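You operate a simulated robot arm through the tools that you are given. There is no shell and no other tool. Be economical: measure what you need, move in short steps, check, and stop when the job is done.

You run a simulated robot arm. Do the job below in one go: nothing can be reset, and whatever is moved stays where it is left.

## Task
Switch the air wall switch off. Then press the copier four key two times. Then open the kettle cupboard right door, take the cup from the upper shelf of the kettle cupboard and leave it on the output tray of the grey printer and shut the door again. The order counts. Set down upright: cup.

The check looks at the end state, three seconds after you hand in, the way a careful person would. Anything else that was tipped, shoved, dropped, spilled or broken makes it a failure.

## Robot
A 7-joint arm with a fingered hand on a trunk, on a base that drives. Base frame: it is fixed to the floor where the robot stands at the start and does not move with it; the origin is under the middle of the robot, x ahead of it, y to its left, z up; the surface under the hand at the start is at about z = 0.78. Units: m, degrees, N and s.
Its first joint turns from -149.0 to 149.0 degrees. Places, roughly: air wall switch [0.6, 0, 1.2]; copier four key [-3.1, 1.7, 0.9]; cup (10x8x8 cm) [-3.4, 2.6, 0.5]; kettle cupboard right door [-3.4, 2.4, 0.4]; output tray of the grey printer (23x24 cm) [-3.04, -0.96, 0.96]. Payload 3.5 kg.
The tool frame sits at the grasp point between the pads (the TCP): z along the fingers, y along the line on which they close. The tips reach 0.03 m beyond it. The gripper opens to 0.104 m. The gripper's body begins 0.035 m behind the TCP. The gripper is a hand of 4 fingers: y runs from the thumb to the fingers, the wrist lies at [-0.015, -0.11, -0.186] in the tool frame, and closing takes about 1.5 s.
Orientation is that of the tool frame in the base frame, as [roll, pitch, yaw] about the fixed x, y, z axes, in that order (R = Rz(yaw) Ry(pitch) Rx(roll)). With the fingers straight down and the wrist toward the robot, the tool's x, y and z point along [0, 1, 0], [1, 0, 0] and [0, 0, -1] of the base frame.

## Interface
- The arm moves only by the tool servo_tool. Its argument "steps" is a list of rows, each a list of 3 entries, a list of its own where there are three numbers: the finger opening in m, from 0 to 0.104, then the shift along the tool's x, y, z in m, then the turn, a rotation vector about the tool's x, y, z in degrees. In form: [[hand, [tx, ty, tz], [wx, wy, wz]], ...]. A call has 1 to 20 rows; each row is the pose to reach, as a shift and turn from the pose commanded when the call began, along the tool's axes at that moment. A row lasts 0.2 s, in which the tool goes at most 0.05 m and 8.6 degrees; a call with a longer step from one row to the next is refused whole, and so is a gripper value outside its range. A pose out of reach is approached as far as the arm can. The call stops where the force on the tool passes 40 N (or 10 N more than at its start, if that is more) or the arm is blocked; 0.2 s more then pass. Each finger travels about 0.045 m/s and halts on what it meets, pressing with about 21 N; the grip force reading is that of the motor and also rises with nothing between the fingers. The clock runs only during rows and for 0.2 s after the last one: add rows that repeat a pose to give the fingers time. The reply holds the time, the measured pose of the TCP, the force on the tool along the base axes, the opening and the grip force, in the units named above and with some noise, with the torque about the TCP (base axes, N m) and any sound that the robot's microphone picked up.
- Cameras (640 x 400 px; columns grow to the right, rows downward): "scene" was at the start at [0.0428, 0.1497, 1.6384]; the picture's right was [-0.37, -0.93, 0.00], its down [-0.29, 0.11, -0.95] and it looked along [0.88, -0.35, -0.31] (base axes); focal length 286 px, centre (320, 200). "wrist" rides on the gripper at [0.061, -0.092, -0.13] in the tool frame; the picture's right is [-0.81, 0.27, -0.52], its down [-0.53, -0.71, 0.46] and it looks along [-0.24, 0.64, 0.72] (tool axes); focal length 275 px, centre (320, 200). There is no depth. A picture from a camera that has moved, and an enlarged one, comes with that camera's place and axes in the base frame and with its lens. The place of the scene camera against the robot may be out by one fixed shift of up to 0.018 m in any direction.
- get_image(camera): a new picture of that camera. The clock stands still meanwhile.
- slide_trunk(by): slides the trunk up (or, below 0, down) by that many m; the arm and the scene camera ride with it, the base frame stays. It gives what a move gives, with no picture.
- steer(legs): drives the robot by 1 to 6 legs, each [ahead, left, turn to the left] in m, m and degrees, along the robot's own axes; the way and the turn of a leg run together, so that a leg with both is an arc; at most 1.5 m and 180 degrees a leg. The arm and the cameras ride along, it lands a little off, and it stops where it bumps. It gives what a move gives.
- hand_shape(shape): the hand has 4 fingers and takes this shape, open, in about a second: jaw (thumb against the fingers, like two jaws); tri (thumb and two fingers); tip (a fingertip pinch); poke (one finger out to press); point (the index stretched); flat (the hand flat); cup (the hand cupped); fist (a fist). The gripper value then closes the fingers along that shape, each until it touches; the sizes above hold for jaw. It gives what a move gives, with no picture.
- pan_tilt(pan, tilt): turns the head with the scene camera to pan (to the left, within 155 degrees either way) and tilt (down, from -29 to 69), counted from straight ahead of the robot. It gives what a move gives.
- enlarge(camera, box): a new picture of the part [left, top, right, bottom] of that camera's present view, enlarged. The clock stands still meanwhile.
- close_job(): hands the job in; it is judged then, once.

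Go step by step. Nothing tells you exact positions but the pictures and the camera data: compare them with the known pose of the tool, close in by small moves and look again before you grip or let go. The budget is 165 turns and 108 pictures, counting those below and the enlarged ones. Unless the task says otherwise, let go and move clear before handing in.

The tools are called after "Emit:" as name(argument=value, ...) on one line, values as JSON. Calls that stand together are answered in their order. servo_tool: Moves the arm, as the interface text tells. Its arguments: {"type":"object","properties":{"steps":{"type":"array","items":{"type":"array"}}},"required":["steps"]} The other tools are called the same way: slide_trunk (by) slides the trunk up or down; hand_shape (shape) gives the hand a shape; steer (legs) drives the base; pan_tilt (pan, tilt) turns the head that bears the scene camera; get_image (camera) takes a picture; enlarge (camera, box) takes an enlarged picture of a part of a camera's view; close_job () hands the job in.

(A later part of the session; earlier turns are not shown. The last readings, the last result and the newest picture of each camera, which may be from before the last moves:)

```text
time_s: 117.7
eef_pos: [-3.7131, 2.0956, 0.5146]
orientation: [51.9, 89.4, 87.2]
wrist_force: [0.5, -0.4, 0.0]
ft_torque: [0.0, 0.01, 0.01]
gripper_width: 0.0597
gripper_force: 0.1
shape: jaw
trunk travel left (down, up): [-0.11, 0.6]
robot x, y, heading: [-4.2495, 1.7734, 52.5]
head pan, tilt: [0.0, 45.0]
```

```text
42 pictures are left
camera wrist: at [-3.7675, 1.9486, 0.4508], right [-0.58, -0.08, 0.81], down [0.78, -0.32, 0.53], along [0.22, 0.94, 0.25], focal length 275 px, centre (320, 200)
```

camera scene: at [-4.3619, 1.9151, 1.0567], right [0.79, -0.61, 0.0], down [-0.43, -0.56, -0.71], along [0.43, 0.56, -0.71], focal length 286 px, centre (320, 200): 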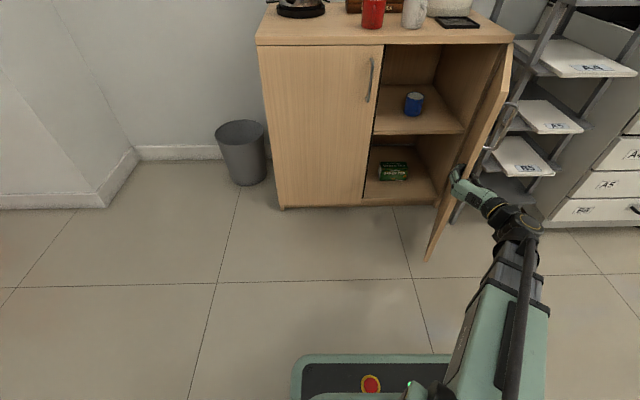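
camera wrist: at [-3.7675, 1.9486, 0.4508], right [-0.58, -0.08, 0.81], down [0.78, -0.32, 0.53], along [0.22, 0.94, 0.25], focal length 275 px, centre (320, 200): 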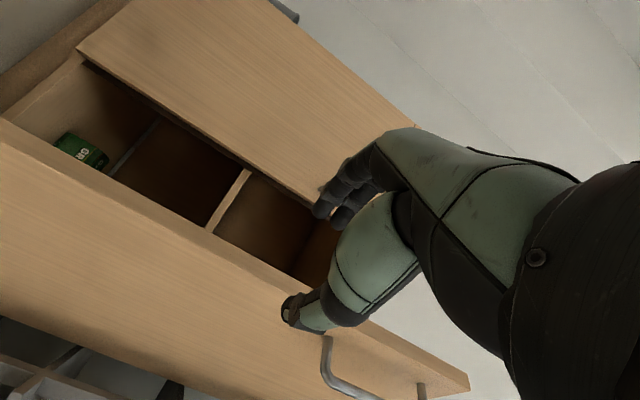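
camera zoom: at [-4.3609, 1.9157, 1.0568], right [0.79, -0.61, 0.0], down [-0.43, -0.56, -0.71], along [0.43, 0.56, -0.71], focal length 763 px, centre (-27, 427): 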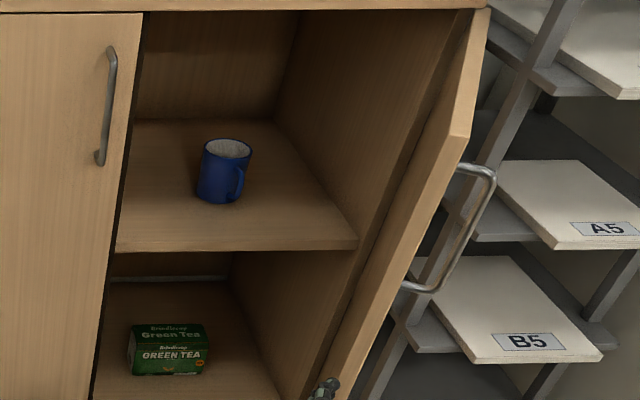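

The cup (radius ~4 cm, 8 cm tall, handle pointing to the front) stands near [-3.36, 2.575], shelf at z≈0.445. I pitch the jaw 50° down to clear the handle, shift left of the door, then drive closer.

Emit:
servo_tool(steps=[[0.104, [-0.013, 0.018, -0.006], [0, 6.3, 0]], [0.104, [-0.026, 0.036, -0.011], [0, 12.6, 0]], [0.104, [-0.039, 0.054, -0.017], [0, 18.9, 0]], [0.104, [-0.052, 0.072, -0.022], [0, 25.2, 0]], [0.104, [-0.065, 0.09, -0.028], [0, 31.5, 0]], [0.104, [-0.078, 0.108, -0.033], [0, 37.8, 0]], [0.104, [-0.091, 0.126, -0.039], [0, 44.1, 0]], [0.104, [-0.1, 0.143, -0.044], [0, 50, 0]], [0.104, [-0.1, 0.143, -0.044], [0, 50, 0]]])

Emit:
get_image(camera="scene")

```text
time_s: 119.7
eef_pos: [-3.8301, 2.1876, 0.6138]
orientation: [179.5, 40.3, -145.0]
wrist_force: [0.6, 0.4, -0.1]
ft_torque: [0.0, 0.01, 0.01]
gripper_width: 0.1039
gripper_force: 0.0
shape: jaw
trunk travel left (down, up): [-0.11, 0.6]
robot x, y, heading: [-4.2509, 1.7706, 52.6]
head pan, tilt: [0.0, 45.0]
```

```text
41 pictures are left
camera scene: at [-4.361, 1.9156, 1.0568], right [0.79, -0.61, 0.0], down [-0.43, -0.56, -0.71], along [0.43, 0.56, -0.71], focal length 286 px, centre (320, 200)
```

scene: 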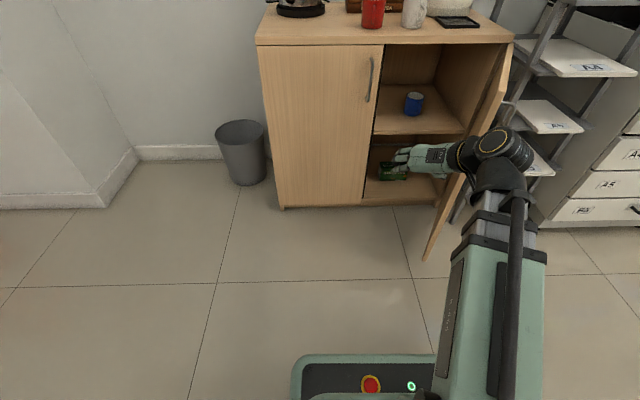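

Emit:
steer(legs=[[0.25, 0.08, 0]])

Emit:
pan_tilt(pan=-15, tilt=40)

Emit:
get_image(camera="scene")

Emit:
get_image(camera="wrist")

```text
time_s: 121.5
eef_pos: [-3.746, 2.4371, 0.6136]
orientation: [179.5, 40.3, -144.6]
wrist_force: [-0.7, 1.4, 0.2]
ft_torque: [0.0, -0.03, 0.03]
gripper_width: 0.1037
gripper_force: 0.0
shape: jaw
trunk travel left (down, up): [-0.11, 0.6]
robot x, y, heading: [-4.1617, 2.0123, 52.9]
head pan, tilt: [0.0, 45.0]
```

```text
time_s: 122.3
eef_pos: [-3.7449, 2.4371, 0.6151]
orientation: [179.5, 40.3, -144.6]
wrist_force: [0.2, -0.4, 0.4]
ft_torque: [0.01, 0.04, -0.03]
gripper_width: 0.1039
gripper_force: 0.0
shape: jaw
trunk travel left (down, up): [-0.11, 0.6]
robot x, y, heading: [-4.1606, 2.0152, 52.9]
head pan, tilt: [-15.0, 40.0]
```

```text
40 pictures are left
camera scene: at [-4.2561, 2.149, 1.064], right [0.61, -0.79, 0.0], down [-0.51, -0.4, -0.77], along [0.6, 0.47, -0.64], focal length 286 px, centre (320, 200)
```

scene: 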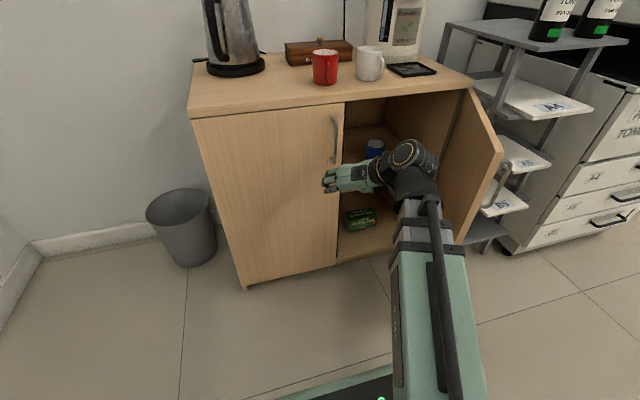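

```text
39 pictures are left
camera wrist: at [-3.7995, 2.2869, 0.6724], right [0.07, 0.38, 0.92], down [0.99, -0.17, -0.01], along [0.15, 0.91, -0.39], focal length 275 px, centre (320, 200)
```

wrist: 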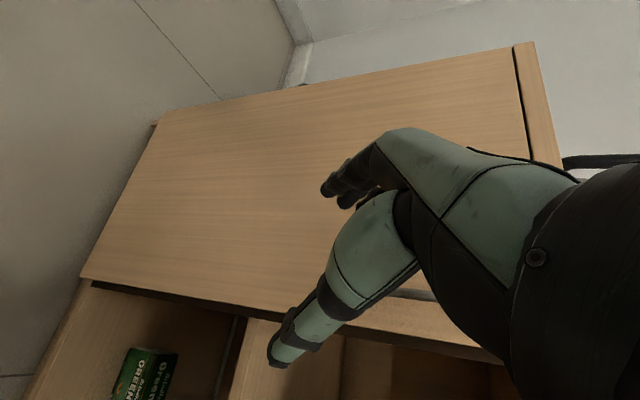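

I shift right into the opening and look at the cup with the wrist camera.

Emit:
servo_tool(steps=[[0.104, [-0.009, -0.036, 0.007], [0, 0, 0]], [0.104, [-0.018, -0.072, 0.015], [0, 0, 0]], [0.104, [-0.026, -0.108, 0.022], [0, 0, 0]], [0.104, [-0.035, -0.145, 0.03], [0, 0, 0]], [0.104, [-0.044, -0.181, 0.037], [0, 0, 0]], [0.104, [-0.044, -0.181, 0.037], [0, 0, 0]]])

Emit:
get_image(camera="wrist")

Emit:
get_image(camera="scene")

```text
time_s: 123.7
eef_pos: [-3.5913, 2.3243, 0.6144]
orientation: [179.5, 40.3, -144.7]
wrist_force: [-0.3, -0.2, 1.0]
ft_torque: [-0.02, -0.02, 0.01]
gripper_width: 0.1039
gripper_force: 0.1
shape: jaw
trunk travel left (down, up): [-0.11, 0.6]
robot x, y, heading: [-4.1649, 2.0146, 52.8]
head pan, tilt: [-15.0, 40.0]
```

```text
38 pictures are left
camera wrist: at [-3.6459, 2.1737, 0.6723], right [0.07, 0.38, 0.92], down [0.99, -0.17, -0.01], along [0.15, 0.91, -0.39], focal length 275 px, centre (320, 200)
```

wrist: 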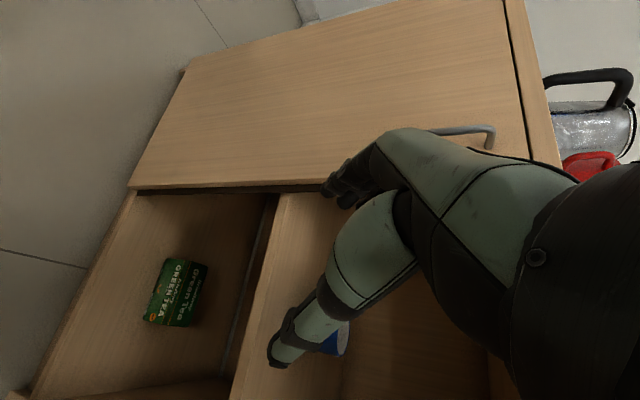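

```text
37 pictures are left
camera scene: at [-4.2561, 2.149, 1.0641], right [0.61, -0.79, 0.0], down [-0.51, -0.39, -0.77], along [0.6, 0.47, -0.64], focal length 286 px, centre (320, 200)
```

scene: 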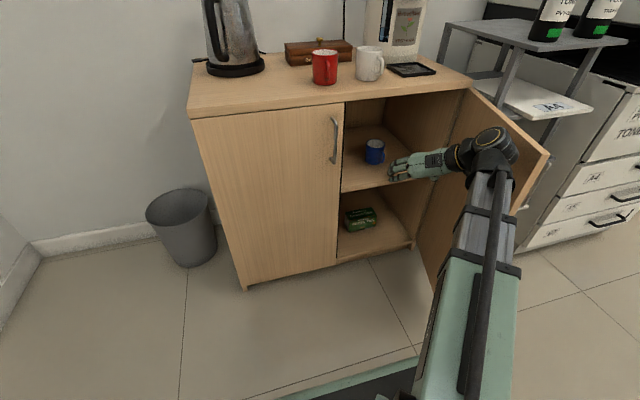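

Emit:
enlarge(camera="scene", box=[330, 110, 450, 220])

```text
3.64 times, centred on (390, 165) of scene
camera zoom: at [-4.2561, 2.149, 1.0641], right [0.61, -0.79, 0.0], down [-0.51, -0.39, -0.77], along [0.6, 0.47, -0.64], focal length 1040 px, centre (66, 327)
```

zoom: 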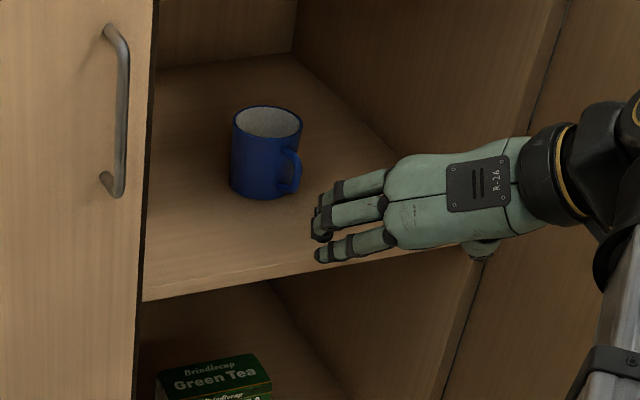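

The cup's centre triangulates (with the camera bias I measured on my own fingers) to about [-3.33, 2.575], rim z≈0.515. I move the jaw most of the way toward it.

Emit:
servo_tool(steps=[[0.104, [-0.01, 0.03, 0.03], [0, 0, 0]], [0.104, [-0.025, 0.061, 0.055], [0, 0, 0]], [0.104, [-0.045, 0.061, 0.09], [0, 0, 0]], [0.104, [-0.068, 0.061, 0.127], [0, 0, 0]], [0.104, [-0.092, 0.061, 0.165], [0, 0, 0]], [0.104, [-0.117, 0.061, 0.203], [0, 0, 0]], [0.104, [-0.117, 0.061, 0.203], [0, 0, 0]]])

Emit:
get_image(camera="wrist")

Emit:
enlarge(camera="scene", box=[330, 90, 450, 200])

```text
time_s: 125.3
eef_pos: [-3.4521, 2.5007, 0.5334]
orientation: [179.5, 40.3, -144.7]
wrist_force: [0.0, -0.5, -0.3]
ft_torque: [0.04, -0.01, 0.05]
gripper_width: 0.104
gripper_force: 0.1
shape: jaw
trunk travel left (down, up): [-0.11, 0.6]
robot x, y, heading: [-4.1594, 2.0168, 52.7]
head pan, tilt: [-15.0, 40.0]
```

```text
35 pictures are left
camera wrist: at [-3.5058, 2.35, 0.5912], right [0.07, 0.38, 0.92], down [0.99, -0.17, -0.01], along [0.15, 0.91, -0.39], focal length 275 px, centre (320, 200)
```

wrist: 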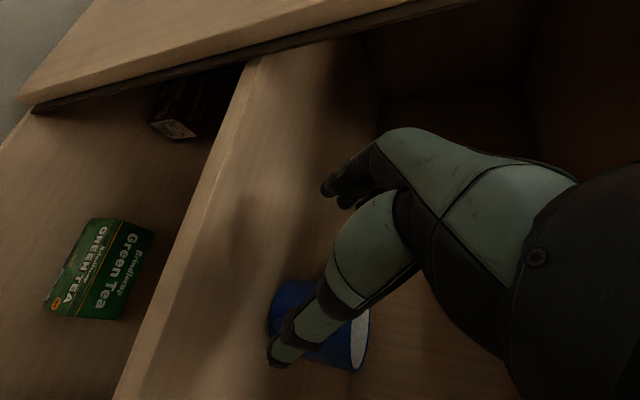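

```text
3.64 times, centred on (390, 145) of scene
camera zoom: at [-4.2561, 2.149, 1.0641], right [0.61, -0.79, 0.0], down [-0.51, -0.39, -0.77], along [0.6, 0.47, -0.64], focal length 1040 px, centre (66, 400)
```

zoom: 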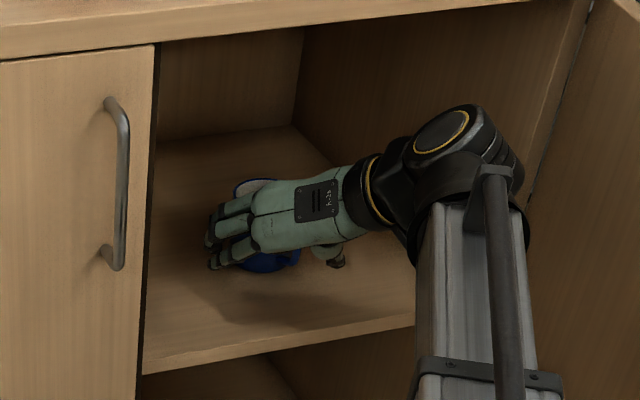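

Jaw axis passes through the cup's centre (within a few mm). I move in around it and descend slightly.

Emit:
servo_tool(steps=[[0.104, [-0.029, -0.002, 0.0245], [0, 0, 0]], [0.104, [-0.058, -0.004, 0.049], [0, 0, 0]], [0.104, [-0.087, -0.004, 0.073], [0, 0, 0]], [0.104, [-0.104, -0.004, 0.087], [0, 0, 0]], [0.104, [-0.1164, -0.004, 0.098], [0, 0, 0]], [0.104, [-0.1048, -0.004, 0.1115], [0, 0, 0]], [0.104, [-0.1048, -0.004, 0.1115], [0, 0, 0]]])

Emit:
get_image(camera="wrist")

Emit:
enlarge(camera="scene", box=[330, 90, 450, 200])

```text
time_s: 126.9
eef_pos: [-3.3251, 2.5867, 0.5173]
orientation: [179.5, 40.4, -144.6]
wrist_force: [-0.5, 1.5, 2.8]
ft_torque: [0.01, 0.07, -0.01]
gripper_width: 0.1041
gripper_force: 0.0
shape: jaw
trunk travel left (down, up): [-0.11, 0.6]
robot x, y, heading: [-4.1628, 2.0152, 52.7]
head pan, tilt: [-15.0, 40.0]
```

```text
33 pictures are left
camera wrist: at [-3.3788, 2.437, 0.5755], right [0.07, 0.38, 0.92], down [0.99, -0.17, -0.01], along [0.15, 0.91, -0.39], focal length 275 px, centre (320, 200)
```

wrist: 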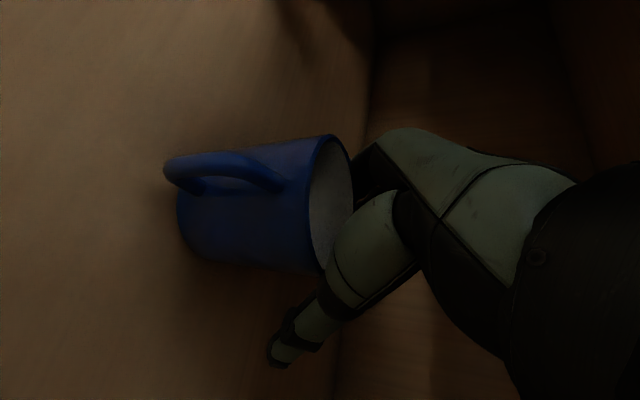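

```text
3.64 times, centred on (390, 145) of scene
camera zoom: at [-4.2562, 2.1489, 1.0641], right [0.61, -0.79, 0.0], down [-0.51, -0.39, -0.77], along [0.6, 0.47, -0.64], focal length 1040 px, centre (66, 400)
```

zoom: 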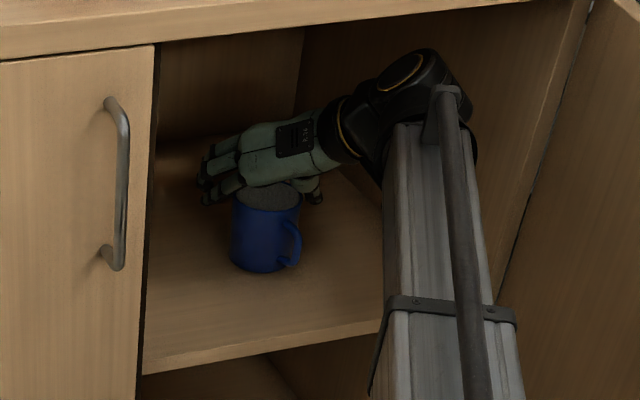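

The wrist view shows the cup's centre at about [-3.353, 2.567], so I'm ~3 cm too far in. I move back and slightly down.

Emit:
servo_tool(steps=[[0.104, [0.012, 0, -0.0085], [0, 0, 0]], [0.104, [0.022, 0, -0.0155], [0, 0, 0]], [0.104, [0.0245, 0, -0.0125], [0, 0, 0]], [0.104, [0.0245, 0, -0.0125], [0, 0, 0]]])

Emit:
get_image(camera="wrist")

Emit:
enlarge(camera="scene", box=[330, 90, 450, 200])

```text
time_s: 127.9
eef_pos: [-3.3459, 2.5734, 0.5138]
orientation: [179.5, 40.5, -144.6]
wrist_force: [1.9, 4.1, 12.4]
ft_torque: [-0.05, 0.44, -0.11]
gripper_width: 0.1036
gripper_force: 0.0
shape: jaw
trunk travel left (down, up): [-0.11, 0.6]
robot x, y, heading: [-4.16, 2.013, 52.6]
head pan, tilt: [-15.0, 40.0]
```

```text
31 pictures are left
camera wrist: at [-3.4003, 2.4222, 0.5714], right [0.07, 0.38, 0.92], down [0.99, -0.17, -0.01], along [0.15, 0.91, -0.39], focal length 275 px, centre (320, 200)
```

wrist: 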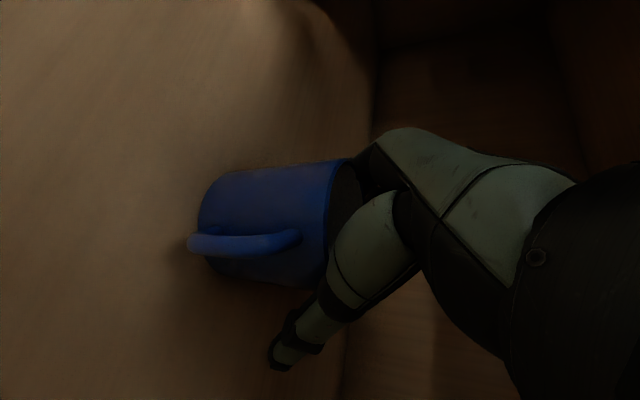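

```text
3.64 times, centred on (390, 145) of scene
camera zoom: at [-4.2568, 2.1486, 1.0642], right [0.61, -0.79, 0.0], down [-0.51, -0.39, -0.77], along [0.6, 0.47, -0.64], focal length 1040 px, centre (66, 400)
```

zoom: 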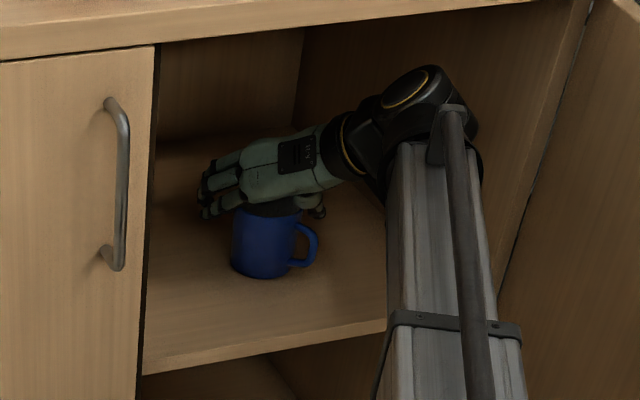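

The palm presses lightly on the rim; the cup is upright but turned a little. I lift the hand 12 mm to unload it.

Emit:
servo_tool(steps=[[0.104, [-0.006, 0, -0.003], [0, 0, 0]], [0.104, [-0.0123, 0, -0.0053], [0, 0, 0]], [0.104, [-0.0123, 0, -0.0053], [0, 0, 0]]])

Emit:
get_image(camera="wrist")

```text
time_s: 128.7
eef_pos: [-3.3412, 2.577, 0.5229]
orientation: [179.5, 40.3, -144.7]
wrist_force: [0.5, -0.1, 0.5]
ft_torque: [-0.04, 0.02, -0.01]
gripper_width: 0.1039
gripper_force: 0.0
shape: jaw
trunk travel left (down, up): [-0.11, 0.6]
robot x, y, heading: [-4.1619, 2.0179, 52.7]
head pan, tilt: [-15.0, 40.0]
```

```text
29 pictures are left
camera wrist: at [-3.3944, 2.4255, 0.581], right [0.07, 0.38, 0.92], down [0.99, -0.17, -0.01], along [0.15, 0.91, -0.39], focal length 275 px, centre (320, 200)
```

wrist: 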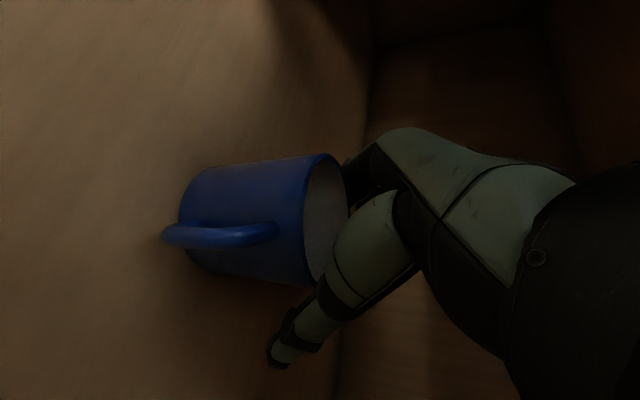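

The grip would be too high. I steepen the tool to 65° so the fingers can reach deeper around the body with palm clear of rim and handle.

Emit:
servo_tool(steps=[[0.104, [0.001, 0, 0.0015], [0, 5, 0]], [0.104, [0.0025, 0, 0.003], [0, 10, 0]], [0.104, [0.0039, 0.003, 0.0046], [0, 15, 0]], [0.104, [0.0039, 0.003, 0.0046], [0, 15, 0]]])

Emit:
servo_tool(steps=[[0.104, [0.008, 0, 0.0], [0, 0, 0]], [0.104, [0.016, 0, 0.001], [0, 0, 0]], [0.104, [0.023, 0, 0.003], [0, 0, 0]], [0.104, [0.028, 0, 0.0057], [0, 0, 0]], [0.104, [0.028, 0, 0.0057], [0, 0, 0]]])

Emit:
get_image(camera="wrist")

```text
time_s: 129.7
eef_pos: [-3.3624, 2.57, 0.5159]
orientation: [179.6, 25.3, -144.6]
wrist_force: [0.4, -0.2, 2.0]
ft_torque: [-0.07, 0.0, 0.01]
gripper_width: 0.1039
gripper_force: 0.0
shape: jaw
out of reach, approached as far as the arm can: row 2, 3, 4
trunk travel left (down, up): [-0.11, 0.6]
robot x, y, heading: [-4.1591, 2.0169, 53.0]
head pan, tilt: [-15.0, 40.0]
```

```text
time_s: 130.9
eef_pos: [-3.382, 2.5569, 0.4993]
orientation: [179.6, 25.3, -144.4]
wrist_force: [0.1, -0.4, -0.3]
ft_torque: [-0.02, 0.01, 0.01]
gripper_width: 0.1039
gripper_force: 0.0
shape: jaw
trunk travel left (down, up): [-0.11, 0.6]
robot x, y, heading: [-4.1587, 2.0176, 52.8]
head pan, tilt: [-15.0, 40.0]
```

```text
28 pictures are left
camera wrist: at [-3.419, 2.4182, 0.5888], right [0.26, 0.52, 0.82], down [0.96, -0.18, -0.19], along [0.05, 0.84, -0.55], focal length 275 px, centre (320, 200)
```

wrist: 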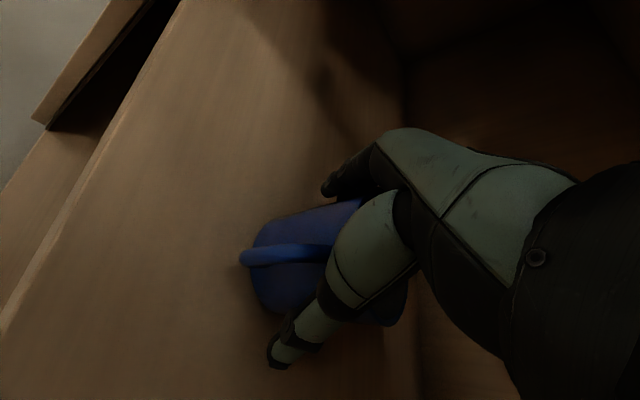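

No contact now; I need about 2 cm more forward. I try it with the arm.

Emit:
servo_tool(steps=[[0.104, [-0.009, -0.003, 0.004], [0, 0, 0]], [0.104, [-0.0185, -0.005, 0.0085], [0, 0, 0]], [0.104, [-0.0185, -0.005, 0.0085], [0, 0, 0]]])

Emit:
get_image(camera="wrist")

```text
time_s: 131.7
eef_pos: [-3.3625, 2.5655, 0.4986]
orientation: [179.6, 25.3, -144.4]
wrist_force: [-0.3, -0.4, 0.8]
ft_torque: [-0.03, 0.0, -0.01]
gripper_width: 0.1039
gripper_force: 0.1
shape: jaw
trunk travel left (down, up): [-0.11, 0.6]
robot x, y, heading: [-4.1611, 2.0165, 52.7]
head pan, tilt: [-15.0, 40.0]
```

```text
27 pictures are left
camera wrist: at [-3.4002, 2.4259, 0.5887], right [0.26, 0.52, 0.82], down [0.96, -0.18, -0.19], along [0.05, 0.84, -0.55], focal length 275 px, centre (320, 200)
```

wrist: 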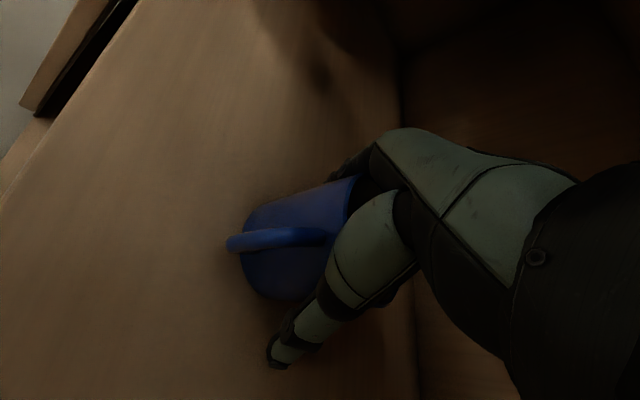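

The jaw surrounds the cup body with no contact. I close.

Emit:
servo_tool(steps=[[0.09, [0, 0, 0], [0, 0, 0]], [0.08, [0, 0, 0], [0, 0, 0]], [0.07, [0, 0, 0], [0, 0, 0]], [0.06, [0, 0, 0], [0, 0, 0]], [0.05, [0, 0, 0], [0, 0, 0]], [0.04, [0, 0, 0], [0, 0, 0]], [0.03, [0, 0, 0], [0, 0, 0]], [0.03, [0, 0, 0], [0, 0, 0]]])

Emit:
get_image(camera="wrist")

```text
time_s: 133.5
eef_pos: [-3.3625, 2.566, 0.4987]
orientation: [179.6, 25.3, -144.5]
wrist_force: [0.4, 1.1, 1.0]
ft_torque: [0.11, -0.07, 0.05]
gripper_width: 0.0586
gripper_force: 21.2
shape: jaw
trunk travel left (down, up): [-0.11, 0.6]
robot x, y, heading: [-4.1604, 2.0157, 52.8]
head pan, tilt: [-15.0, 40.0]
```

```text
26 pictures are left
camera wrist: at [-3.4003, 2.426, 0.5888], right [0.26, 0.52, 0.82], down [0.96, -0.18, -0.19], along [0.05, 0.84, -0.55], focal length 275 px, centre (320, 200)
```

wrist: 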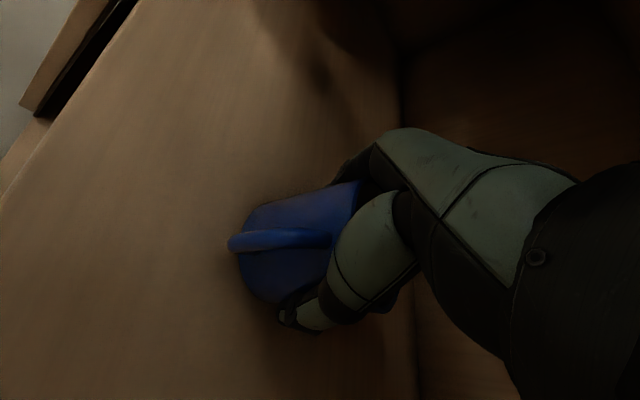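

Held at 5.9 cm. I lift 15 mm and check.

Emit:
servo_tool(steps=[[0.02, [-0.003, 0, -0.0068], [0, 0, 0]], [0.02, [-0.0063, 0, -0.0136], [0, 0, 0]], [0.02, [-0.0063, 0, -0.0136], [0, 0, 0]]])

Emit:
enlarge(camera="scene", box=[330, 90, 450, 200])

```text
time_s: 134.3
eef_pos: [-3.3628, 2.5654, 0.5118]
orientation: [179.5, 25.3, -144.5]
wrist_force: [0.4, 0.4, -2.8]
ft_torque: [-0.05, 0.01, 0.01]
gripper_width: 0.0585
gripper_force: 20.8
shape: jaw
trunk travel left (down, up): [-0.11, 0.6]
robot x, y, heading: [-4.1614, 2.0164, 52.9]
head pan, tilt: [-15.0, 40.0]
```

```text
3.64 times, centred on (390, 145) of scene
camera zoom: at [-4.2559, 2.1491, 1.0641], right [0.61, -0.79, 0.0], down [-0.51, -0.4, -0.77], along [0.6, 0.47, -0.64], focal length 1040 px, centre (66, 400)
```

zoom: 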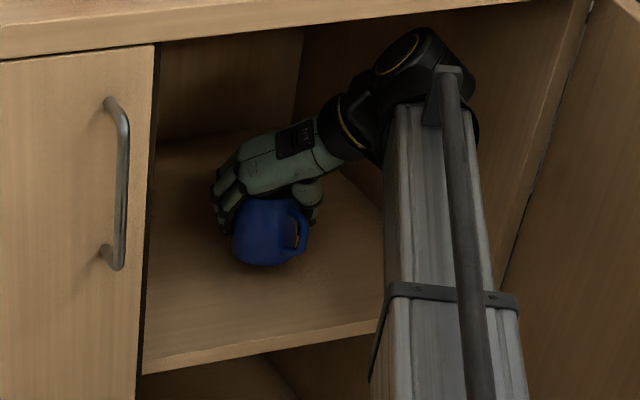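

The cup is held and lifted. I withdraw it along the approach line and then to the left, clear of the door.

Emit:
servo_tool(steps=[[0.02, [0.037, 0.003, -0.017], [0, 0, 0]], [0.02, [0.074, 0.006, -0.035], [0, 0, 0]], [0.02, [0.111, 0.009, -0.052], [0, 0, 0]], [0.02, [0.148, 0.011, -0.069], [0, 0, 0]], [0.02, [0.186, 0.014, -0.087], [0, 0, 0]], [0.02, [0.223, 0.017, -0.104], [0, 0, 0]], [0.02, [0.235, 0.055, -0.11], [0, 0, 0]], [0.02, [0.245, 0.09, -0.114], [0, 0, 0]], [0.02, [0.25, 0.112, -0.117], [0, 0, 0]], [0.02, [0.25, 0.112, -0.117], [0, 0, 0]]])

Emit:
get_image(camera="scene")

```text
time_s: 136.5
eef_pos: [-3.6507, 2.4952, 0.5136]
orientation: [179.6, 25.3, -144.5]
wrist_force: [0.2, 0.6, -2.5]
ft_torque: [0.01, -0.02, 0.02]
gripper_width: 0.0581
gripper_force: 20.9
shape: jaw
trunk travel left (down, up): [-0.11, 0.6]
robot x, y, heading: [-4.1581, 2.0143, 53.1]
head pan, tilt: [-15.0, 40.0]
```

```text
24 pictures are left
camera scene: at [-4.256, 2.1491, 1.0641], right [0.61, -0.79, 0.0], down [-0.51, -0.4, -0.77], along [0.6, 0.47, -0.64], focal length 286 px, centre (320, 200)
```

scene: 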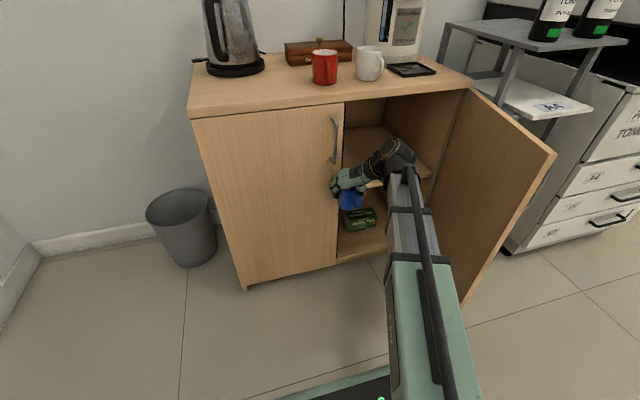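

Clear of the door. I back off, raise the trunk, then turn left 90° in place.

Emit:
steer(legs=[[-0.2, 0, 0]])

Emit:
slide_trunk(by=0.57)

Emit:
steer(legs=[[0, 0, 90]])

Emit:
pan_tilt(pan=150, tilt=30)

Emit:
get_image(camera="scene")

```text
time_s: 138.1
eef_pos: [-3.7702, 2.3312, 0.5125]
orientation: [179.5, 25.3, -144.8]
wrist_force: [-0.3, 0.2, -2.0]
ft_torque: [0.02, 0.01, 0.0]
gripper_width: 0.0581
gripper_force: 20.7
shape: jaw
trunk travel left (down, up): [-0.11, 0.6]
robot x, y, heading: [-4.2832, 1.856, 52.4]
head pan, tilt: [-15.0, 40.0]
```

```text
refused: 0.57 is not a number from -0.4 to 0.4
```

```text
time_s: 142.5
eef_pos: [-4.7873, 2.3415, 0.5137]
orientation: [179.6, 25.3, -51.6]
wrist_force: [0.8, -0.3, -1.4]
ft_torque: [0.0, -0.02, -0.03]
gripper_width: 0.0579
gripper_force: 21.3
shape: jaw
trunk travel left (down, up): [-0.11, 0.6]
robot x, y, heading: [-4.2846, 1.8535, 145.9]
head pan, tilt: [-15.0, 40.0]
```

```text
time_s: 145.0
eef_pos: [-4.7869, 2.3424, 0.5135]
orientation: [179.5, 25.4, -51.7]
wrist_force: [-0.4, -0.1, -2.7]
ft_torque: [0.0, -0.02, 0.01]
gripper_width: 0.0578
gripper_force: 21.1
shape: jaw
trunk travel left (down, up): [-0.11, 0.6]
robot x, y, heading: [-4.2801, 1.8592, 145.5]
head pan, tilt: [150.0, 30.0]
```

```text
23 pictures are left
camera scene: at [-4.3024, 1.622, 1.0794], right [-0.9, -0.43, 0.0], down [-0.22, 0.45, -0.87], along [0.38, -0.78, -0.5], focal length 286 px, centre (320, 200)
```

scene: 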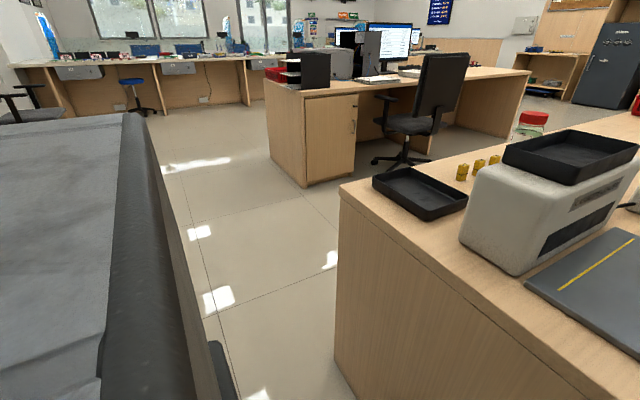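

I see the grey printer on the first island ahead. I raise the trunk and back along the aisle.

Emit:
slide_trunk(by=0.4)

Emit:
slide_trunk(by=0.17)

Emit:
steer(legs=[[0, 0, -3], [-1.5, 0, 0], [-1.5, 0, 0]])

Emit:
pan_tilt(pan=45, tilt=30)

Emit:
get_image(camera="scene")

```text
time_s: 148.8
eef_pos: [-4.7877, 2.3431, 0.9138]
orientation: [179.5, 25.2, -51.7]
wrist_force: [0.5, 0.4, -1.6]
ft_torque: [0.04, 0.01, -0.02]
gripper_width: 0.0578
gripper_force: 20.9
shape: jaw
trunk travel left (down, up): [-0.51, 0.2]
robot x, y, heading: [-4.2843, 1.8559, 146.1]
head pan, tilt: [150.0, 30.0]
```

```text
time_s: 150.8
eef_pos: [-4.7865, 2.3412, 1.083]
orientation: [179.6, 25.3, -51.7]
wrist_force: [0.2, 0.1, -2.0]
ft_torque: [0.03, 0.03, 0.02]
gripper_width: 0.0578
gripper_force: 21.1
shape: jaw
trunk travel left (down, up): [-0.68, 0.03]
robot x, y, heading: [-4.2835, 1.852, 145.7]
head pan, tilt: [150.0, 30.0]
```

```text
time_s: 165.6
eef_pos: [-2.4082, 0.5298, 1.0835]
orientation: [179.6, 25.3, -55.8]
wrist_force: [-0.4, 0.0, -1.8]
ft_torque: [0.04, 0.02, -0.01]
gripper_width: 0.0579
gripper_force: 20.7
shape: jaw
trunk travel left (down, up): [-0.68, 0.03]
robot x, y, heading: [-1.943, 0.0086, 141.4]
head pan, tilt: [150.0, 30.0]
```

```text
time_s: 167.4
eef_pos: [-2.4084, 0.5298, 1.0835]
orientation: [179.5, 25.4, -55.8]
wrist_force: [-0.6, 0.4, -2.1]
ft_torque: [-0.03, -0.01, 0.02]
gripper_width: 0.0578
gripper_force: 21.0
shape: jaw
trunk travel left (down, up): [-0.68, 0.03]
robot x, y, heading: [-1.9391, 0.0085, 141.7]
head pan, tilt: [45.0, 30.0]
```

```text
22 pictures are left
camera scene: at [-2.1001, -0.1493, 1.6494], right [-0.12, 0.99, 0.0], down [0.5, 0.06, -0.87], along [-0.86, -0.1, -0.5], focal length 286 px, centre (320, 200)
```

scene: 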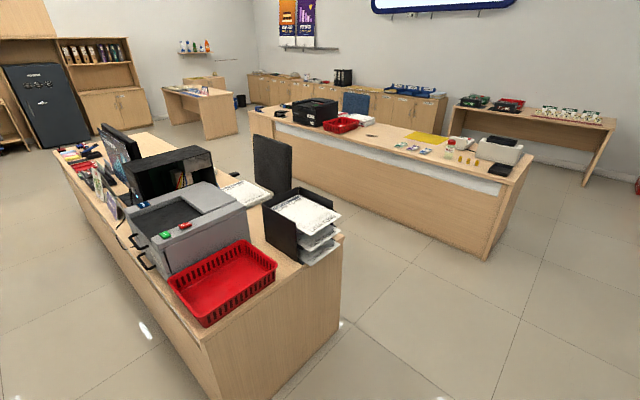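

Emit:
enlarge(camera="scene", box=[100, 140, 290, 330])

```text
2.11 times, centred on (195, 235) of scene
camera zoom: at [-2.1001, -0.1493, 1.6494], right [-0.12, 0.99, 0.0], down [0.5, 0.06, -0.87], along [-0.86, -0.1, -0.5], focal length 602 px, centre (583, 126)
```

zoom: 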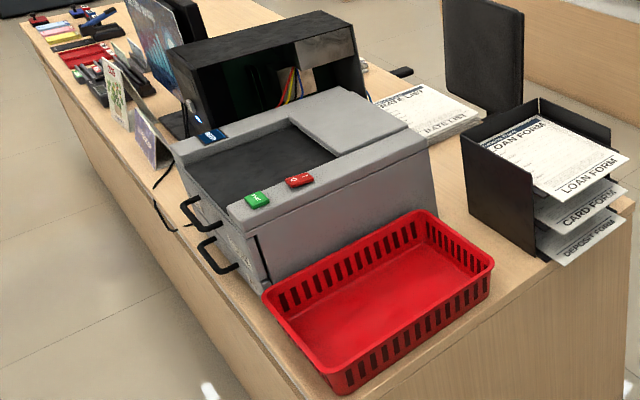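

The dark recess on top of the grey printer is the output tray, centre ≈ [-3.04, -0.955, 0.96], open toward the aisle. I back up, slide left in front of it and look.

Emit:
steer(legs=[[-0.62, 0, 0], [0, 1.5, 0]])

Emit:
pan_tilt(pan=-5, tilt=40)

Emit:
get_image(camera="scene")

```text
time_s: 177.8
eef_pos: [-2.852, -1.0166, 1.0835]
orientation: [179.5, 25.3, -55.7]
wrist_force: [-1.0, 0.2, -1.8]
ft_torque: [0.01, -0.01, -0.03]
gripper_width: 0.0579
gripper_force: 20.9
shape: jaw
trunk travel left (down, up): [-0.68, 0.03]
robot x, y, heading: [-2.3877, -1.5399, 141.4]
head pan, tilt: [45.0, 30.0]
```

```text
time_s: 179.0
eef_pos: [-2.8529, -1.0174, 1.083]
orientation: [179.6, 25.3, -55.8]
wrist_force: [0.3, -0.4, -2.0]
ft_torque: [0.01, 0.02, -0.01]
gripper_width: 0.058
gripper_force: 21.6
shape: jaw
trunk travel left (down, up): [-0.68, 0.03]
robot x, y, heading: [-2.3856, -1.5383, 141.6]
head pan, tilt: [-5.0, 40.0]
```

```text
20 pictures are left
camera scene: at [-2.5168, -1.6273, 1.6341], right [0.69, 0.73, 0.0], down [0.47, -0.44, -0.77], along [-0.56, 0.53, -0.64], focal length 286 px, centre (320, 200)
```

scene: 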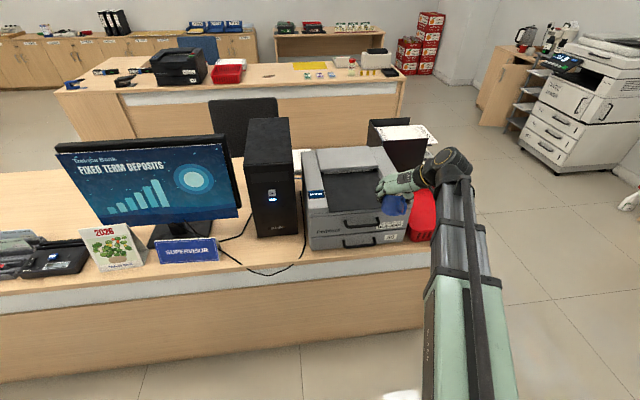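

Emit:
enlarge(camera="scene", box=[290, 130, 450, 260])

```text
3.08 times, centred on (370, 195) of scene
camera zoom: at [-2.5168, -1.6273, 1.6341], right [0.69, 0.73, 0.0], down [0.47, -0.44, -0.77], along [-0.56, 0.53, -0.64], focal length 880 px, centre (166, 215)
```

zoom: 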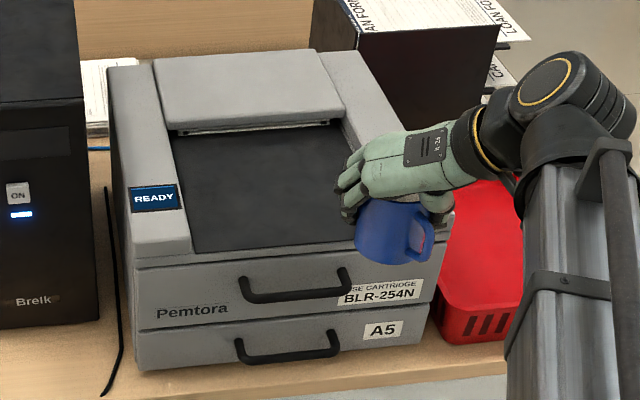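

Tray centre ≈ [-3.05, -0.945]. I drive the last 20 cm ahead and 6.5 cm left so the cup hovers over it.

Emit:
steer(legs=[[0.2, 0.066, 0]])

Emit:
enlarge(camera="scene", box=[290, 150, 450, 280])

Emit:
get_image(camera="wrist")

```text
time_s: 180.6
eef_pos: [-3.0533, -0.946, 1.0821]
orientation: [179.6, 25.2, -55.6]
wrist_force: [-0.3, 0.0, -2.4]
ft_torque: [0.0, -0.02, 0.01]
gripper_width: 0.0576
gripper_force: 20.9
shape: jaw
trunk travel left (down, up): [-0.68, 0.03]
robot x, y, heading: [-2.5799, -1.4675, 141.6]
head pan, tilt: [-5.0, 40.0]
```

```text
3.08 times, centred on (370, 215) of scene
camera zoom: at [-2.7163, -1.5545, 1.634], right [0.69, 0.73, 0.0], down [0.47, -0.44, -0.77], along [-0.56, 0.53, -0.64], focal length 880 px, centre (166, 154)
```

zoom: 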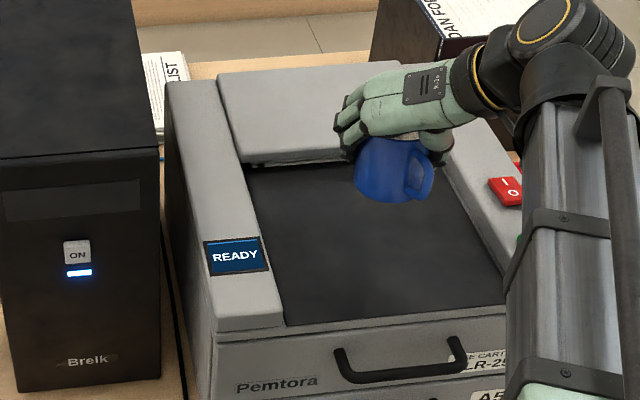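

```text
17 pictures are left
camera wrist: at [-2.9152, -0.9837, 1.173], right [-0.51, 0.27, 0.82], down [0.2, 0.96, -0.19], along [-0.83, 0.07, -0.55], focal length 275 px, centre (320, 200)
```

wrist: 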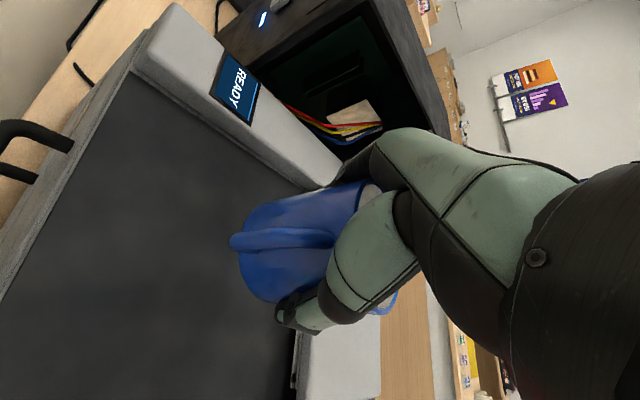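

The cup is centred over the tray. I lower it most of the way and watch the force.

Emit:
servo_tool(steps=[[0.02, [0.0063, 0, 0.0136], [0, 0, 0]], [0.02, [0.0127, 0, 0.0272], [0, 0, 0]], [0.02, [0.019, 0, 0.0408], [0, 0, 0]], [0.02, [0.0232, 0, 0.0498], [0, 0, 0]], [0.02, [0.0254, 0, 0.0544], [0, 0, 0]]])

Emit:
get_image(camera="wrist")

```text
time_s: 181.8
eef_pos: [-3.0532, -0.9461, 1.023]
orientation: [179.6, 25.3, -55.7]
wrist_force: [-0.7, 1.2, -3.2]
ft_torque: [0.02, -0.01, 0.0]
gripper_width: 0.0579
gripper_force: 20.9
shape: jaw
trunk travel left (down, up): [-0.68, 0.03]
robot x, y, heading: [-2.5837, -1.4659, 142.0]
head pan, tilt: [-5.0, 40.0]
```

```text
16 pictures are left
camera wrist: at [-2.915, -0.9846, 1.113], right [-0.51, 0.27, 0.82], down [0.2, 0.96, -0.19], along [-0.84, 0.07, -0.55], focal length 275 px, centre (320, 200)
```

wrist: 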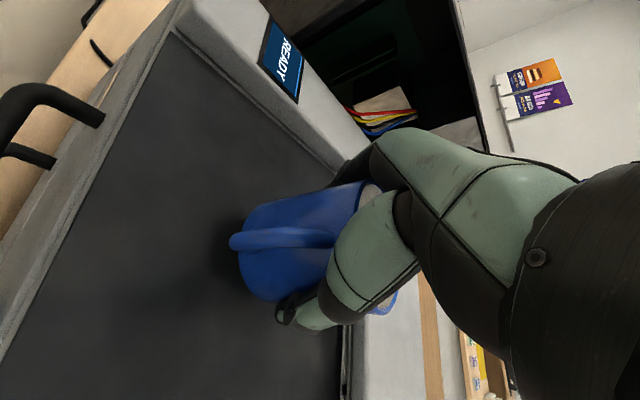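

Nearly there; I go on in millimetres.

Emit:
servo_tool(steps=[[0.02, [0.0013, 0, 0.0027], [0, 0, 0]], [0.02, [0.0025, 0, 0.0054], [0, 0, 0]]])

Emit:
servo_tool(steps=[[0.02, [0.0008, 0, 0.0018], [0, 0, 0]], [0.02, [0.0013, 0, 0.0027], [0, 0, 0]]])

```text
time_s: 182.4
eef_pos: [-3.0534, -0.9459, 1.017]
orientation: [179.4, 25.3, -55.7]
wrist_force: [-0.5, 1.1, -1.0]
ft_torque: [0.03, 0.03, 0.0]
gripper_width: 0.0577
gripper_force: 21.7
shape: jaw
trunk travel left (down, up): [-0.68, 0.03]
robot x, y, heading: [-2.5851, -1.4688, 141.7]
head pan, tilt: [-5.0, 40.0]
```

```text
time_s: 183.0
eef_pos: [-3.052, -0.9465, 1.0151]
orientation: [179.6, 25.2, -55.6]
wrist_force: [0.3, -0.4, -0.9]
ft_torque: [0.02, 0.04, -0.02]
gripper_width: 0.0579
gripper_force: 20.8
shape: jaw
trunk travel left (down, up): [-0.68, 0.03]
robot x, y, heading: [-2.5851, -1.4593, 141.7]
head pan, tilt: [-5.0, 40.0]
```

Emit:
servo_tool(steps=[[0.02, [0.0008, 0, 0.0018], [0, 0, 0]], [0.02, [0.0013, 0, 0.0027], [0, 0, 0]]])

Emit:
servo_tool(steps=[[0.02, [0.0004, 0, 0.0009], [0, 0, 0]], [0.02, [0.0008, 0, 0.0018], [0, 0, 0]]])

```text
time_s: 183.6
eef_pos: [-3.0531, -0.9462, 1.0108]
orientation: [179.5, 25.4, -55.7]
wrist_force: [0.4, -0.6, -2.3]
ft_torque: [0.01, 0.0, 0.0]
gripper_width: 0.0579
gripper_force: 20.9
shape: jaw
trunk travel left (down, up): [-0.68, 0.03]
robot x, y, heading: [-2.5837, -1.4678, 141.7]
head pan, tilt: [-5.0, 40.0]
```

```text
time_s: 184.2
eef_pos: [-3.0541, -0.9452, 1.0091]
orientation: [179.6, 25.3, -55.8]
wrist_force: [-0.9, 0.9, -2.0]
ft_torque: [-0.02, 0.01, -0.01]
gripper_width: 0.0577
gripper_force: 21.1
shape: jaw
trunk travel left (down, up): [-0.68, 0.03]
robot x, y, heading: [-2.5838, -1.4675, 141.7]
head pan, tilt: [-5.0, 40.0]
```

Emit:
enlarge(camera="wrist", box=[180, 160, 360, 340])

Emit:
servo_tool(steps=[[0.02, [0.0006, 0, 0.0013], [0, 0, 0]], [0.02, [0.0013, 0, 0.0027], [0, 0, 0]]])

```text
2.22 times, centred on (270, 250) of wrist
camera zoom: at [-2.9156, -0.984, 1.0997], right [-0.51, 0.27, 0.82], down [0.2, 0.96, -0.19], along [-0.83, 0.07, -0.55], focal length 612 px, centre (431, 89)
```

zoom: 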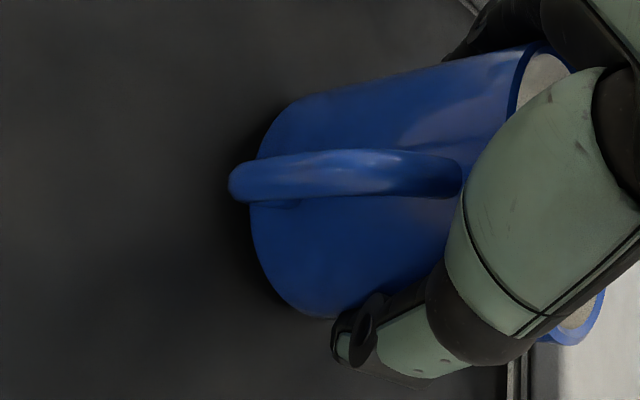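

```text
time_s: 184.8
eef_pos: [-3.0516, -0.9447, 1.0074]
orientation: [179.6, 25.5, -55.6]
wrist_force: [0.0, -0.1, 1.0]
ft_torque: [0.09, 0.03, 0.0]
gripper_width: 0.0573
gripper_force: 20.8
shape: jaw
trunk travel left (down, up): [-0.68, 0.03]
robot x, y, heading: [-2.585, -1.4692, 141.9]
head pan, tilt: [-5.0, 40.0]
```

Contact: the reading flipped from −2 to +1 N. One more millimetre to seat it, then open slowly.

Emit:
servo_tool(steps=[[0.02, [0.0004, 0, 0.0009], [0, 0, 0]], [0.02, [0.0004, 0, 0.0009], [0, 0, 0]]])

Emit:
servo_tool(steps=[[0.065, [0, 0, 0], [0, 0, 0]], [0.07, [0, 0, 0], [0, 0, 0]], [0.08, [0, 0, 0], [0, 0, 0]], [0.09, [0, 0, 0], [0, 0, 0]], [0.104, [0, 0, 0], [0, 0, 0]], [0.104, [0, 0, 0], [0, 0, 0]], [0.104, [0, 0, 0], [0, 0, 0]]])

Emit:
get_image(camera="wrist")

```text
time_s: 185.4
eef_pos: [-3.053, -0.9459, 1.0068]
orientation: [179.5, 25.4, -55.7]
wrist_force: [0.2, 0.1, 2.9]
ft_torque: [0.1, 0.06, 0.01]
gripper_width: 0.0574
gripper_force: 21.3
shape: jaw
trunk travel left (down, up): [-0.68, 0.03]
robot x, y, heading: [-2.5859, -1.4618, 141.5]
head pan, tilt: [-5.0, 40.0]
```

```text
time_s: 187.0
eef_pos: [-3.0524, -0.9454, 1.0052]
orientation: [179.6, 25.3, -55.8]
wrist_force: [-0.6, -0.1, 0.5]
ft_torque: [0.03, -0.04, 0.0]
gripper_width: 0.1038
gripper_force: 0.1
shape: jaw
trunk travel left (down, up): [-0.68, 0.03]
robot x, y, heading: [-2.584, -1.461, 141.8]
head pan, tilt: [-5.0, 40.0]
```

```text
14 pictures are left
camera wrist: at [-2.9151, -0.9843, 1.0959], right [-0.51, 0.27, 0.82], down [0.2, 0.96, -0.19], along [-0.84, 0.07, -0.55], focal length 275 px, centre (320, 200)
```

wrist: 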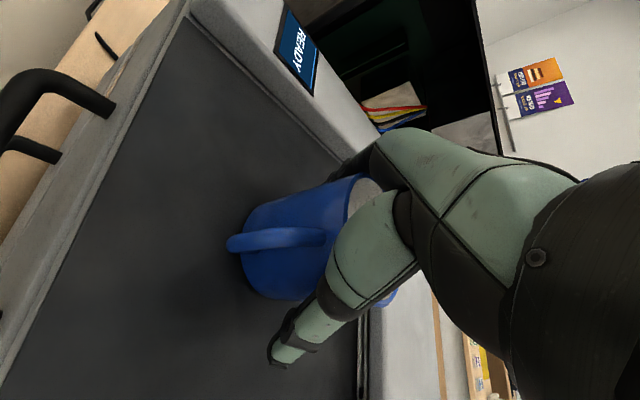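

The cup stands free. I lift the hand straight up off it and check.

Emit:
servo_tool(steps=[[0.104, [-0.008, 0, -0.018], [0, 0, 0]], [0.104, [-0.02, 0, -0.043], [0, 0, 0]], [0.104, [-0.034, 0, -0.072], [0, 0, 0]], [0.104, [-0.048, 0, -0.1], [0, 0, 0]], [0.104, [-0.055, 0, -0.12], [0, 0, 0]]])

Emit:
steer(legs=[[-0.3, 0, 0]])

Emit:
get_image(camera="scene")

```text
time_s: 188.2
eef_pos: [-3.0491, -0.9478, 1.1399]
orientation: [179.6, 25.3, -55.7]
wrist_force: [-0.3, -0.4, 0.2]
ft_torque: [0.01, 0.01, -0.02]
gripper_width: 0.104
gripper_force: 0.1
shape: jaw
trunk travel left (down, up): [-0.68, 0.03]
robot x, y, heading: [-2.5834, -1.4686, 141.8]
head pan, tilt: [-5.0, 40.0]
```

```text
time_s: 190.3
eef_pos: [-2.8093, -1.1345, 1.1385]
orientation: [179.5, 25.4, -56.0]
wrist_force: [0.5, 0.6, 0.3]
ft_torque: [0.02, 0.03, 0.0]
gripper_width: 0.104
gripper_force: 0.1
shape: jaw
trunk travel left (down, up): [-0.68, 0.03]
robot x, y, heading: [-2.3424, -1.6553, 141.4]
head pan, tilt: [-5.0, 40.0]
```

```text
13 pictures are left
camera scene: at [-2.476, -1.7448, 1.6341], right [0.69, 0.72, 0.0], down [0.47, -0.44, -0.77], along [-0.56, 0.53, -0.64], focal length 286 px, centre (320, 200)
```

scene: 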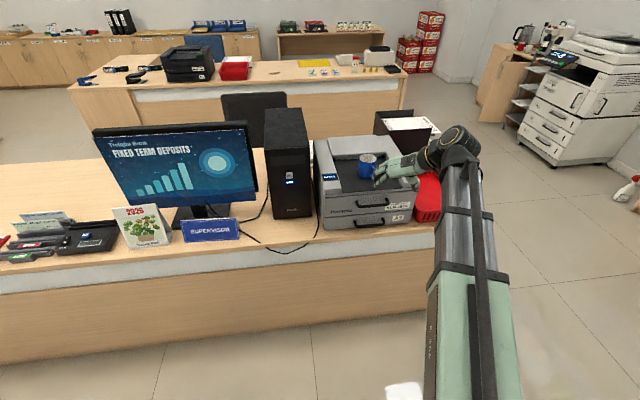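

The cup stands upright on the tray. I drive back toward the kettle cupboard to shut the door: right, ahead, turn to face the wall.

Emit:
steer(legs=[[0, -1.45, 0], [1.2, 0, 0], [0, 0, -89.5]])

```text
time_s: 206.9
eef_pos: [-1.8288, 0.6929, 1.1382]
orientation: [179.6, 25.2, -146.5]
wrist_force: [0.5, 0.5, 0.1]
ft_torque: [-0.01, -0.01, -0.01]
gripper_width: 0.1041
gripper_force: 0.0
shape: jaw
trunk travel left (down, up): [-0.68, 0.03]
robot x, y, heading: [-2.3543, 0.2307, 50.9]
head pan, tilt: [-5.0, 40.0]
```

Emit:
steer(legs=[[0, 0, 1.3], [0, 1.1, 0], [0, 1.0, 0]])

Emit:
pan_tilt(pan=0, tilt=45)

Emit:
get_image(camera="scene")

```text
time_s: 217.6
eef_pos: [-3.4932, 1.9759, 1.1374]
orientation: [179.6, 25.2, -144.8]
wrist_force: [-0.3, 0.1, -1.0]
ft_torque: [-0.03, -0.01, 0.02]
gripper_width: 0.104
gripper_force: 0.0
shape: jaw
trunk travel left (down, up): [-0.68, 0.03]
robot x, y, heading: [-4.006, 1.5023, 52.4]
head pan, tilt: [-5.0, 40.0]
```

```text
time_s: 218.3
eef_pos: [-3.4942, 1.9749, 1.1374]
orientation: [179.4, 25.3, -144.9]
wrist_force: [-0.3, -0.6, -0.1]
ft_torque: [-0.02, 0.04, -0.03]
gripper_width: 0.104
gripper_force: 0.1
shape: jaw
trunk travel left (down, up): [-0.68, 0.03]
robot x, y, heading: [-4.0048, 1.5024, 52.5]
head pan, tilt: [0.0, 45.0]
```

```text
12 pictures are left
camera scene: at [-4.1179, 1.6478, 1.6268], right [0.79, -0.61, 0.0], down [-0.43, -0.56, -0.71], along [0.43, 0.56, -0.71], focal length 286 px, centre (320, 200)
```

scene: 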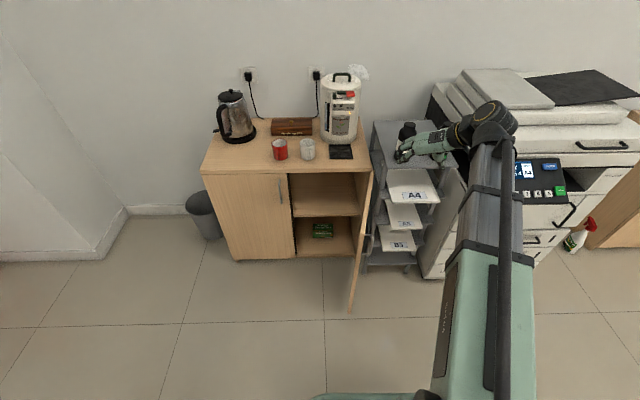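

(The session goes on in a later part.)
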